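You operate a simulated robot arm through the tools that you are given. There is no shell and no other tool. Be economical: measure what you need, move in short steps, check, and stop when the job is done.

You are at the controls of a simulated robot arm. One attempt, no reset.

## Task
Put one of the label cards from the top of the grey workbench on the job card there.
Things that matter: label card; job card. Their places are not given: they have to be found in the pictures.

The check looks at the end state, three seconds after you hand in, the way a careful person would. Anything else that was tipped, shoved, dropped, spilled or broken makes it a failure.

## Robot
A 7-joint arm with a two-finger parallel gripper, fixed in place. Base frame: the origin is at the foot of the arm, x ahead of it, y to its left, z up; the work surface is at about z = 0. Readings come in cm, degrees, newtons and seconds.
With the tool pointing down near the work surface it reaches from about 22 to 58 cm from the base axis. Its first joint turns from -66.0 to 66.0 degrees. Payload 2.5 kg.
The tool frame sits at the grasp point between the pads (the TCP): z along the fingers, y along the line on which they close. The tips reach 2.3 cm beyond it. The gripper opens to 9.4 cm. The fingers are 3.8 cm wide and 1 cm thick; the gripper's body (5.4 by 9.6 cm) begins 3.9 cm behind the TCP.
Orientation is that of the tool frame in the base frame, as [roll, pitch, yaw] about the fixed x, y, z axes, in that order (R = Rz(yaw) Ry(pitch) Rx(roll)). With the fingers straight down and closing along the base's y, the tool's x points along the base's -x, its y along +y and its z along -z.

## Interface
- The arm moves only by the tool step_arm. Its argument "increments" is one flat list of numbers, 7 for each row, row after row: the shift along the tool's x, y, z in units of 500 mm (1.0 is 500 mm), then the turn, a rotation vector about the tool's x, y, z in units of 45 degrees (1.0 is 45 degrees), then the opening, from 0 (shut) to 1 (fully open). In form: [tx, ty, tz, rx, ry, rz, jaw, tx, ty, tz, rx, ry, rz, jaw, ...]. A call has 1 to 10 rows; each row is the pose to reach, as a shift and turn from the pose commanded when the call began, along the tool's axes at that moment. A call with a number of a shift or a turn outside -1 to 1 is refused whole. Rows are played at 5 a second. More than 5 cm and 8.6 degrees between two rows, or a gripper value outside its range, and nothing of the call is played. A pose out of reach is approached as far as the arm can. The call stops where the force on the tool passes 40 N (or 10 N more than at its start, if that is more) or the arm is blocked; 0.2 s more then pass. The fingers move at their own pace (about 10.8 cm/s each) and stop on an object; they squeeze with about 28 N. The grip force told is the motor's: it shows also when the fingers shut on nothing. Time passes only in rows, and 0.2 s behind the last, so rows that repeat a pose let the fingers close. The reply holds the time, the measured pose of the TCP, the force on the tool along the base axes, the opening and the grip force, in the units named above and with some noise, and new pictures: "views" is both (left out), scene, wrist or none.
- Cameras (640 x 400 px; columns grow to the right, rows downward): "scene" is fixed at [8.83, -39.48, 54.98]; the picture's right is [0.98, -0.19, 0.00], its down [-0.10, -0.52, -0.85] and it looks along [0.16, 0.83, -0.53] (base axes); focal length 376 px, centre (320, 200). "wrist" rides on the gripper at [-3.9, 0, -4.4] in the tool frame; the picture's right is [0.00, -1.00, 0.00], its down [0.97, 0.00, -0.24] and it looks along [0.24, 0.00, 0.97] (tool axes); focal length 218 px, centre (320, 200).
- point_at(camera, pixels): for up to 12 pixels [column, row] of the newest picture of that camera ("zoom" is the newest enlarged one), the place [x, y, z] in the base frame of the surface seen there, good to about 0.3 cm. No time passes.
- inspect(camera, box): a new picture of the part [left, top, right, bottom] of that camera's present view, enlarged. No time passes.
- close_job(): hands the job in; it is judged then, once.

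Keep the steps short. Do not move on a guess: measure, check each grasp and each placing, and mend mistakes. In all there are 60 turns and 120 pictures (those below and enlarged ones count). Leave the gripper open and the arm clear of the work at the hand-in unless told otherwise, and finish with a single line.

The tools are called as a command line: name --argument value ..., lists and objects as JSON in quotes. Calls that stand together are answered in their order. step_arm: Moves the arm, as the interface text tells. Its arguments: {"type":"object","properties":{"increments":{"type":"array"},"views":{"type":"string","enum":["both","scene","wrist","none"]}},"required":["increments"]} The other tools are called the same way: point_at (camera, pixels) gives the place of the surface under pixels of a picture; inspect (camera, box) takes an enlarged picture of a part of a camera's view; close_job () hands the job in.

At the start:

```text
clock: 0.0
ee_pos: [26.96, 31.68, 27.38]
ee_rot: [-179.9, -0.1, -180.0]
wrist_force: [-0.5, -0.5, 0.0]
width: 9.42
gripper_force: 0.0
```

scene: 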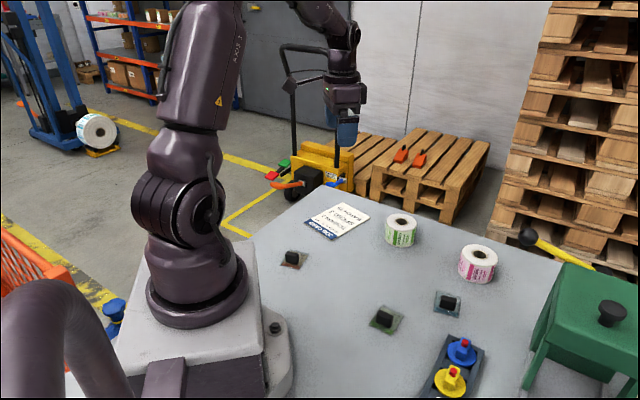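
wrist: 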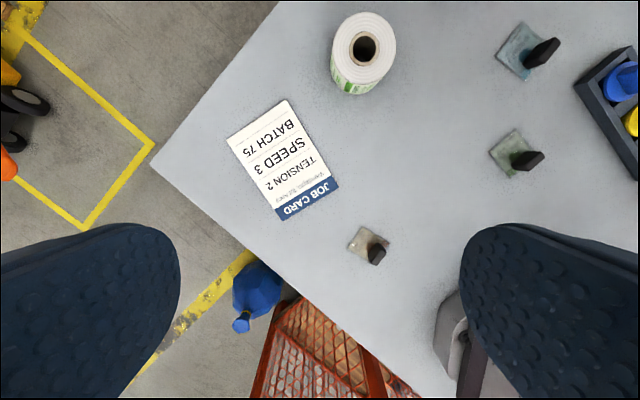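

I see a job card and three small squares with black knobs, which may be the label cards. I'll enlarge both views to check.

inspect --camera "scene" --box '[260, 190, 500, 340]'

inspect --camera "wrist" --box '[220, 0, 640, 270]'

point_at --camera "wrist" --pixels '[[289, 100], [338, 185], [228, 138], [281, 219], [283, 160], [376, 254], [362, 238], [530, 158], [508, 150], [548, 46], [518, 50], [364, 50]]'

```text
2.67 times, centred on (380, 265) of scene
```

zoom: 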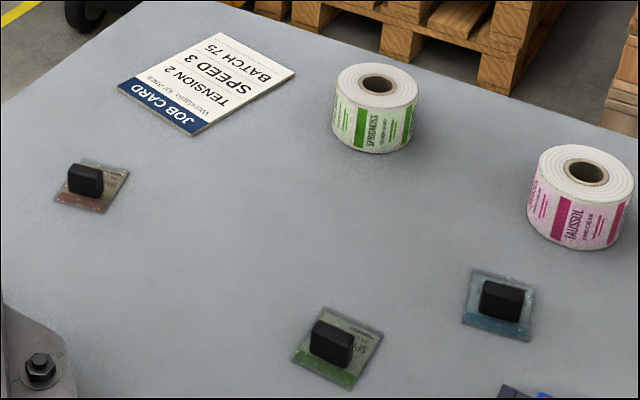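

```text
1.48 times, centred on (430, 135) of wrist
```

zoom: 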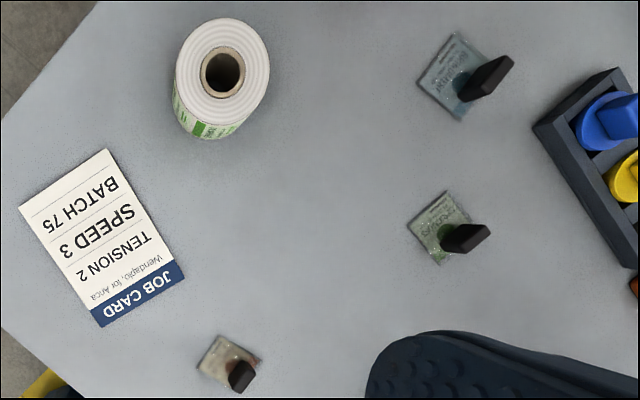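

```text
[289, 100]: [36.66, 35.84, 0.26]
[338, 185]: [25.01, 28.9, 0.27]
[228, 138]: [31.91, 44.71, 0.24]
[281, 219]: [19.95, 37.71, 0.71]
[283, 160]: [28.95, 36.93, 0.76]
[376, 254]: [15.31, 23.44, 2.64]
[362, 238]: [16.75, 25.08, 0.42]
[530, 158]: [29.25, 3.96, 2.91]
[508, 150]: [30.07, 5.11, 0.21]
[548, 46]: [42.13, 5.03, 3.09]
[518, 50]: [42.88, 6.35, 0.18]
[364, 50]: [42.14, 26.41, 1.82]
```

The knobbed tiles (about z 0.2, knob tops about z 3) look like the label cards. The green one near (30, 5) is easiest to reach. I'll move above it, keeping high, for a closer look.

step_arm --increments '[-0.009, -0.078, 0.02, 0, 0, 0, 1, -0.018, -0.156, 0.04, 0, 0, 0, 1, -0.027, -0.234, 0.06, 0, 0, 0, 1, -0.036, -0.312, 0.08, 0, 0, 0, 1, -0.045, -0.39, 0.1, 0, 0, 0, 1, -0.054, -0.468, 0.12, 0, 0, 0, 1, -0.06, -0.544, 0.148, 0, 0, 0, 1, -0.06, -0.544, 0.148, 0, 0, 0, 1]'

```text
clock: 1.8
ee_pos: [29.98, 4.35, 19.93]
ee_rot: [-180.0, 0.0, -179.9]
wrist_force: [-0.6, -0.8, -0.4]
width: 9.39
gripper_force: 0.1
```

scene: 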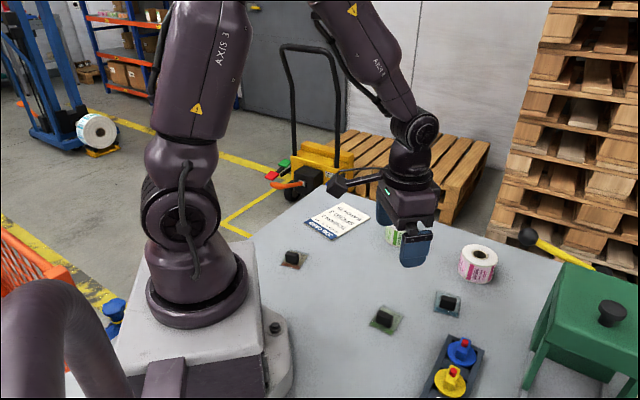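
wrist: 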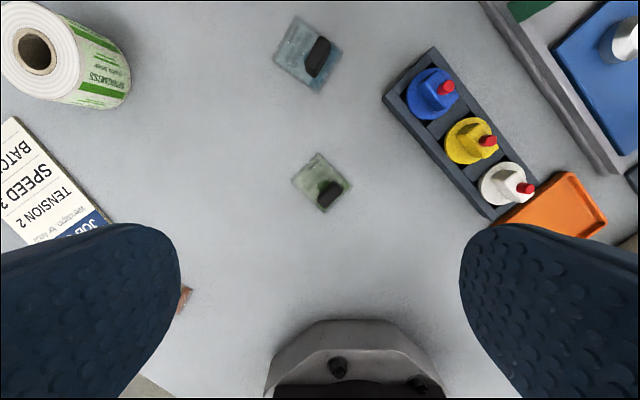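

The green card is at about (322,185). I'll enlarge it and measure the knob and the card corners.

inspect --camera "wrist" --box '[262, 130, 382, 230]'

point_at --camera "wrist" --pixels '[[318, 152], [291, 180], [325, 213], [352, 186], [338, 186], [322, 198], [330, 191], [307, 50], [450, 130], [320, 206]]'

inspect --camera "wrist" --box '[252, 0, 372, 100]'

```text
4.00 times, centred on (322, 180) of wrist
```

zoom: 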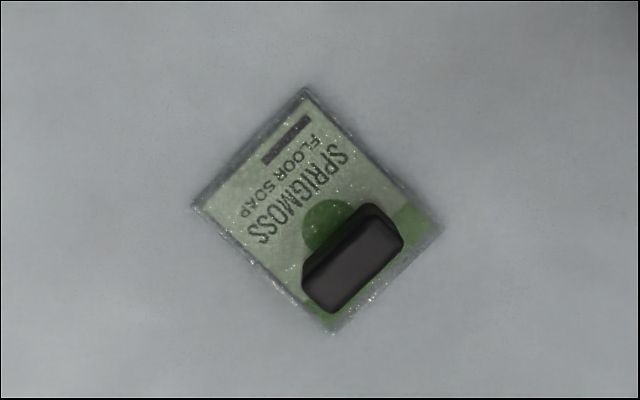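

```text
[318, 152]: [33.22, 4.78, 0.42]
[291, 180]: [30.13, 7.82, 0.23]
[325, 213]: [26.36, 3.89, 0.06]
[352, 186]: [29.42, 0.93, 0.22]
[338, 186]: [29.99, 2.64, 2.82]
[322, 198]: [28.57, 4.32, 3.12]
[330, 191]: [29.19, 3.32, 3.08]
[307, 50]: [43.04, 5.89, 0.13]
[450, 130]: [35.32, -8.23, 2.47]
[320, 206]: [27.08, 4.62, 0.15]
```

```text
4.00 times, centred on (312, 50) of wrist
```

zoom: 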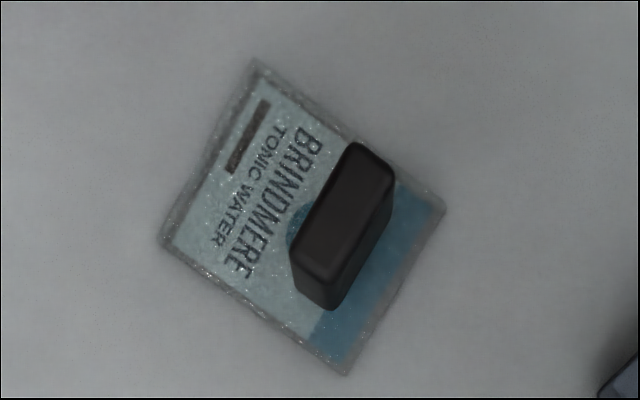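

All three are label cards, and this one reads "Sprigmoss". The green knob's centre is about (29.1, 3.3) with its top at z about 3.05. Its long axis lies near -44°, so the jaws should close along 45°. I'll turn 45°, descend to about z 10 and narrow the jaws.

step_arm --increments '[0.003, -0.0035, 0.033, 0, 0, 0.167, 0.9, 0.006, -0.007, 0.066, 0, 0, 0.333, 0.8, 0.009, -0.0105, 0.099, 0, 0, 0.5, 0.7, 0.012, -0.014, 0.132, 0, 0, 0.667, 0.6, 0.015, -0.0175, 0.165, 0, 0, 0.833, 0.55, 0.018, -0.021, 0.198, 0, 0, 1.0, 0.55, 0.018, -0.021, 0.198, 0, 0, 1.0, 0.55]'

```text
clock: 3.4
ee_pos: [29.17, 3.47, 10.11]
ee_rot: [-180.0, 0.0, 134.8]
wrist_force: [0.5, 0.1, 0.2]
width: 5.15
gripper_force: 0.1
```

scene: 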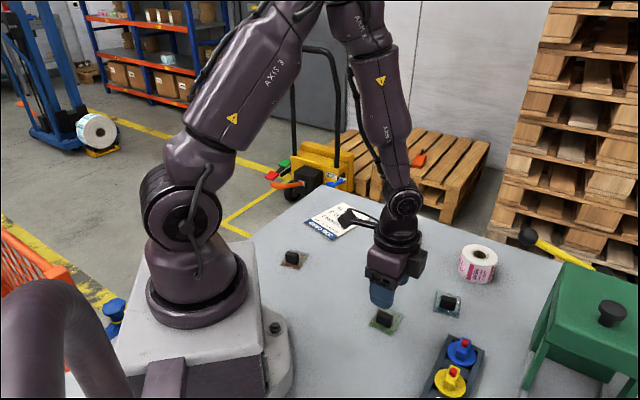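
wrist: 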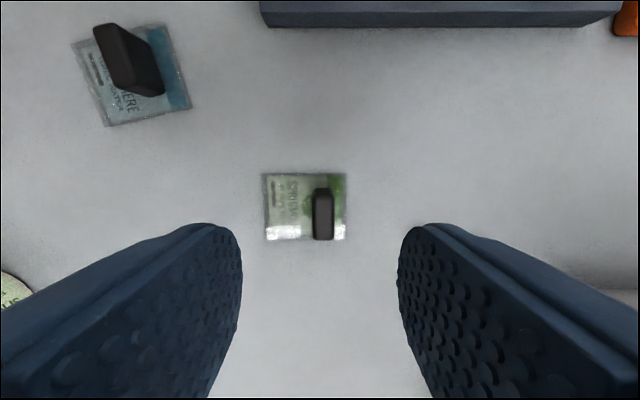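

The knob (323, 217) is square to the fingers and within about 0.2 cm of centre. I'll trim that, descend to TCP z about 3.2 and close.

step_arm --increments '[-0.003, -0.003, 0.04, 0, 0, 0, 0.55, -0.003, -0.003, 0.08, 0, 0, 0, 0.55, -0.003, -0.003, 0.115, 0, 0, 0, 0.55, -0.003, -0.003, 0.138, 0, 0, 0, 0.55, -0.003, -0.003, 0.138, 0, 0, 0, 0.55, -0.003, -0.003, 0.138, 0, 0, 0, 0.0, -0.003, -0.003, 0.138, 0, 0, 0, 0.0, -0.003, -0.003, 0.138, 0, 0, 0, 0.0]'

```text
clock: 5.2
ee_pos: [29.06, 3.24, 3.14]
ee_rot: [-180.0, -0.1, 135.0]
wrist_force: [0.2, -0.3, -0.2]
width: 1.21
gripper_force: 28.2
```

scene: 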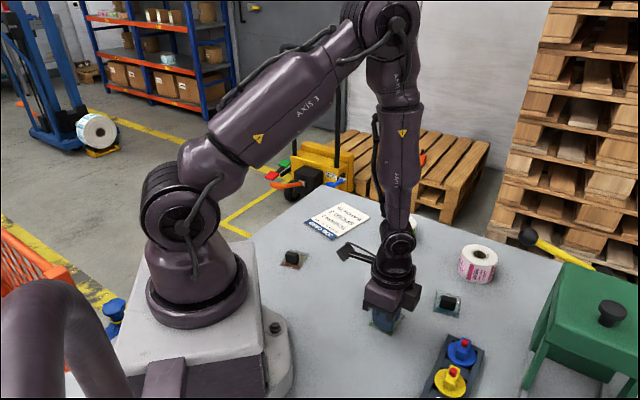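
wrist: 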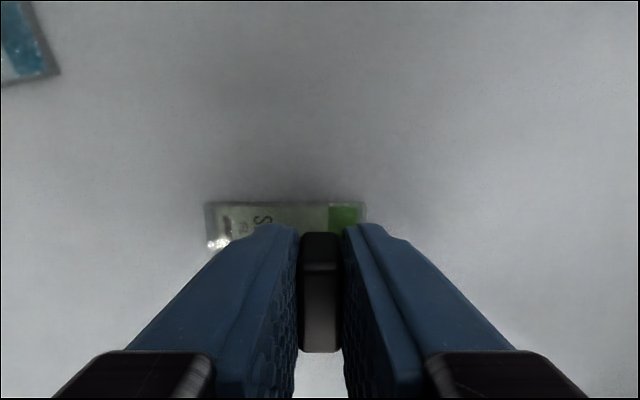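

The fingers stopped at 1.21 cm on the knob. I'll lift 10 cm and check the card comes with it.

step_arm --increments '[0, 0, -0.02, 0, 0, 0, 0, 0, 0, -0.06, 0, 0, 0, 0, 0, 0, -0.12, 0, 0, 0, 0, 0, 0, -0.2, 0, 0, 0, 0, 0, 0, -0.2, 0, 0, 0, 0]'

```text
clock: 6.4
ee_pos: [29.13, 3.24, 13.14]
ee_rot: [179.9, 0.1, 135.0]
wrist_force: [-0.1, -0.2, 0.2]
width: 1.17
gripper_force: 27.8
```

scene: 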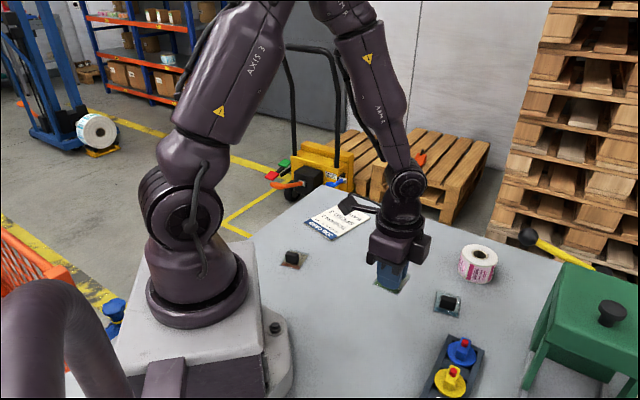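
wrist: 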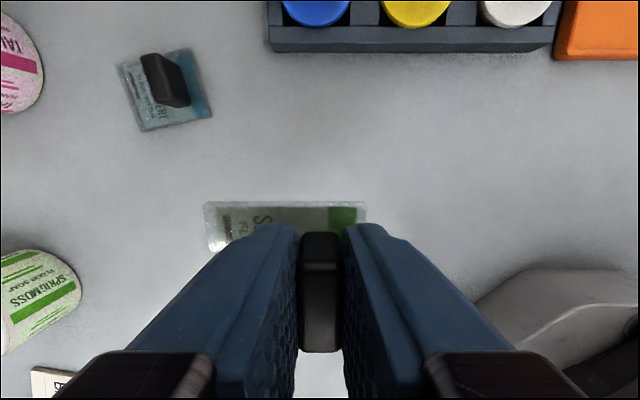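

The card lifted with the gripper. I'll carry it across at this height to above the job card's centre, about (28.4, 36.8), turning part-way to line up with its edges.

step_arm --increments '[0.046, 0.046, 0, 0, 0, -0.1, 0, 0.092, 0.092, 0, 0, 0, -0.2, 0, 0.138, 0.138, 0, 0, 0, -0.3, 0, 0.184, 0.184, 0, 0, 0, -0.4, 0, 0.23, 0.23, 0, 0, 0, -0.5, 0, 0.276, 0.276, 0, 0, 0, -0.6, 0, 0.322, 0.322, 0, 0, 0, -0.7, 0, 0.368, 0.368, 0, 0, 0, -0.8, 0, 0.414, 0.414, 0, 0, 0, -0.9, 0, 0.461, 0.461, 0, 0, 0, -1.0, 0]' --views "none"

step_arm --increments '[0, 0, 0, 0, 0, -0.167, 0, 0, 0, 0, 0, 0, -0.333, 0, 0, 0, 0, 0, 0, -0.5, 0, 0, 0, 0, 0, 0, -0.667, 0, 0, 0, 0, 0, 0, -0.667, 0]'

```text
clock: 8.6
ee_pos: [28.97, 36.0, 13.2]
ee_rot: [180.0, 0.0, -179.9]
wrist_force: [0.3, 0.2, -0.3]
width: 1.19
gripper_force: 28.2
```

```text
clock: 9.8
ee_pos: [29.04, 35.83, 13.26]
ee_rot: [-179.9, 0.0, -149.9]
wrist_force: [0.0, 0.3, -0.8]
width: 1.19
gripper_force: 28.0
```

scene: 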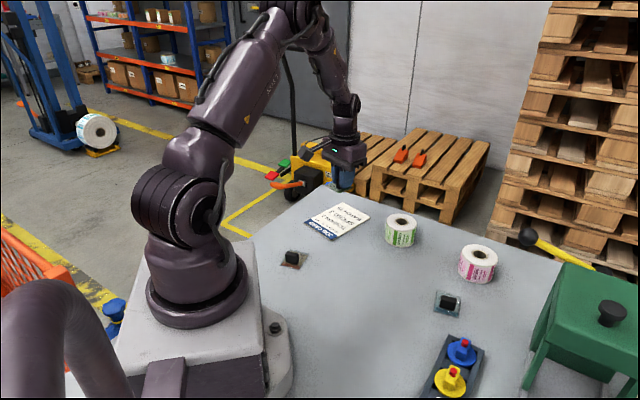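
wrist: 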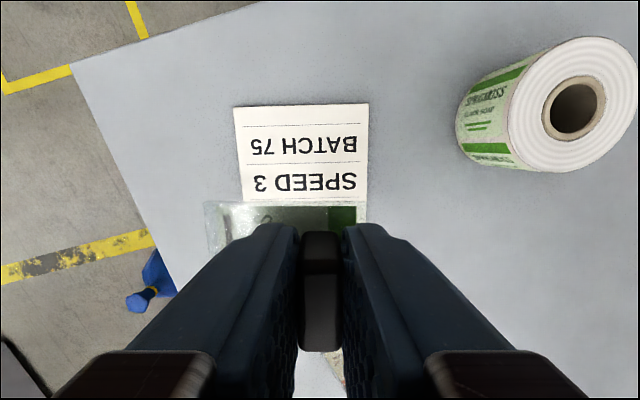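

The label card is now squared with the job card. I'll re-measure the job card's visible corners and the held card's far edge.

point_at --camera "wrist" --pixels '[[236, 110], [367, 106], [243, 195], [364, 195], [208, 206], [363, 206], [209, 248]]'

point_at --camera "scene" --pixels '[[337, 203], [369, 214], [333, 239], [303, 222]]'

```text
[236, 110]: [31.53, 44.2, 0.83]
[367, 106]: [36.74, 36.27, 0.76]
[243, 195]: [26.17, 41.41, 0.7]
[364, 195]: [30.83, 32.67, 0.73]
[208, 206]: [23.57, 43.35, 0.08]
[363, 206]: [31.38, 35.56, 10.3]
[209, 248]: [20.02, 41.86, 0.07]
```

```text
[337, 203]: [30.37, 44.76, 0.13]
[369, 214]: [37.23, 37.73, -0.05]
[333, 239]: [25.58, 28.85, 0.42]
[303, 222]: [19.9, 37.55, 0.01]
```

The held card's centre works out at about (28.1, 36.7), within 0.4 cm of the job card's centre. I'll lower it to just above the card, TCP z about 4.1.

step_arm --increments '[0, 0, 0.06, 0, 0, 0, 0, 0, 0, 0.11, 0, 0, 0, 0, 0, 0, 0.15, 0, 0, 0, 0, 0, 0, 0.183, 0, 0, 0, 0, 0, 0, 0.183, 0, 0, 0, 0]'

```text
clock: 11.0
ee_pos: [29.16, 35.82, 3.99]
ee_rot: [180.0, -0.1, -150.0]
wrist_force: [-0.3, 0.1, 0.5]
width: 1.2
gripper_force: 27.9
```

scene: 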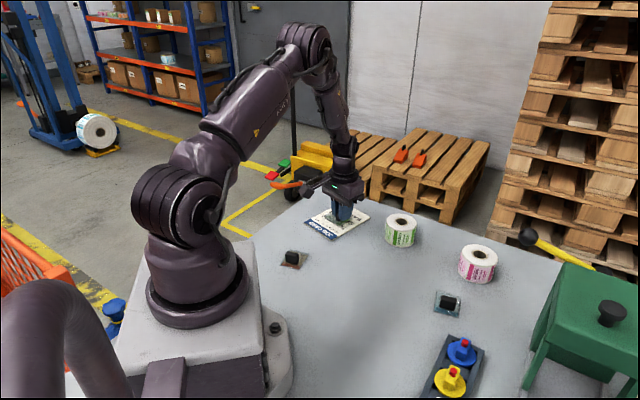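
wrist: 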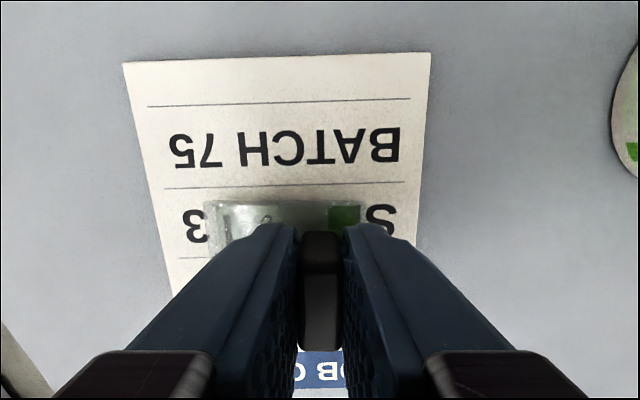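

No contact yet, and the label is well inside the job card. I'll creep down 0.35 cm and watch the force.

step_arm --increments '[0, 0, 0.003, 0, 0, 0, 0, 0, 0, 0.005, 0, 0, 0, 0, 0, 0, 0.007, 0, 0, 0, 0]' --views "none"

```text
clock: 11.8
ee_pos: [29.05, 35.74, 3.58]
ee_rot: [-180.0, 0.0, -150.1]
wrist_force: [0.2, -0.4, -0.1]
width: 1.2
gripper_force: 27.7
```

Still no contact at z 3.58. I'll go down a further 0.3 cm in small rows.

step_arm --increments '[0, 0, 0.002, 0, 0, 0, 0, 0, 0, 0.004, 0, 0, 0, 0]' --views "none"

step_arm --increments '[0, 0, 0.0015, 0, 0, 0, 0, 0, 0, 0.003, 0, 0, 0, 0]' --views "wrist"

```text
clock: 12.4
ee_pos: [29.11, 35.79, 3.53]
ee_rot: [-180.0, 0.1, -150.0]
wrist_force: [-1.4, -1.3, 11.6]
width: 1.17
gripper_force: 27.7
```

```text
clock: 13.0
ee_pos: [29.13, 35.95, 3.43]
ee_rot: [179.8, 0.2, -150.0]
wrist_force: [-1.5, -4.9, 26.7]
width: 1.18
gripper_force: 28.0
```

wrist: 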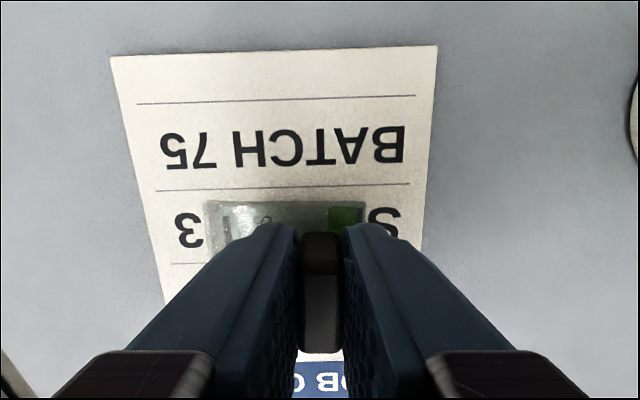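

The card is seated, with 27 N pushing down. I'll back off by that press, open slowly, then rise.

step_arm --increments '[0, 0, -0.003, 0, 0, 0, 0, 0, 0, -0.003, 0, 0, 0, 0.2, 0, 0, -0.003, 0, 0, 0, 0.35, 0, 0, -0.003, 0, 0, 0, 0.45, 0, 0, -0.003, 0, 0, 0, 0.45]'

```text
clock: 14.2
ee_pos: [29.01, 35.71, 3.49]
ee_rot: [180.0, 0.0, -150.0]
wrist_force: [-0.3, 0.6, 0.9]
width: 4.22
gripper_force: 0.1
```

scene: 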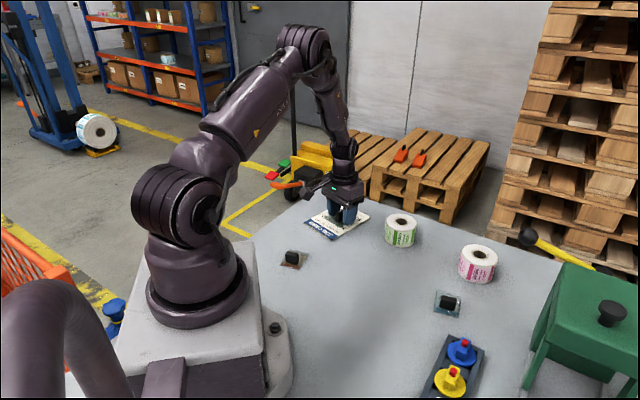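
wrist: 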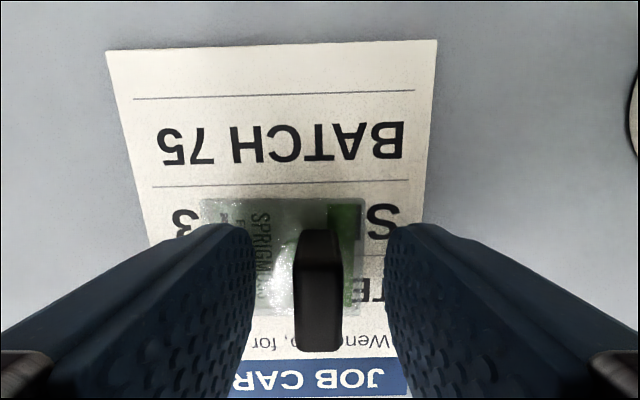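

Released, and the knob is clear of both fingers. I'll rise straight up about 14 cm.

step_arm --increments '[0, 0, -0.03, 0, 0, 0, 0.45, 0, 0, -0.09, 0, 0, 0, 0.45, 0, 0, -0.17, 0, 0, 0, 0.6, 0, 0, -0.25, 0, 0, 0, 0.8, 0, 0, -0.3, 0, 0, 0, 1, 0, 0, -0.3, 0, 0, 0, 1]'

```text
clock: 15.6
ee_pos: [29.15, 35.85, 18.71]
ee_rot: [180.0, -0.1, -149.9]
wrist_force: [1.3, 0.4, 0.2]
width: 9.41
gripper_force: 0.1
```

scene: 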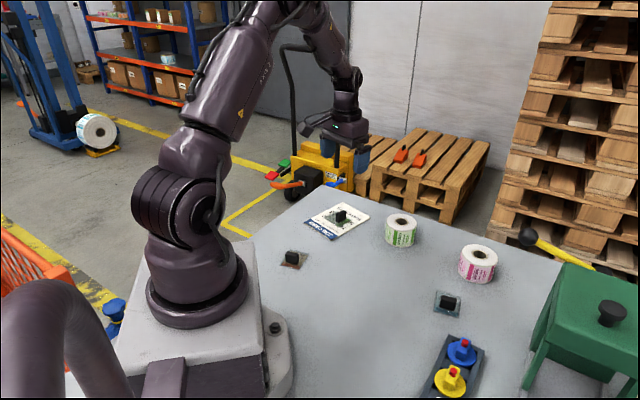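
wrist: 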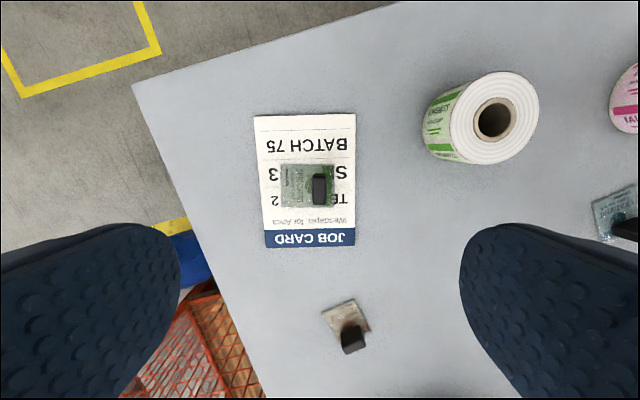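

The label card lies flat in the middle of the job card. The gripper is open and clear, and nothing else has moved. I'm handing in.

close_job

```text
The job is handed in.
```

I put the green "Sprigmoss" label card flat in the middle of the job card, left the other items untouched, and handed in with the gripper open and clear.
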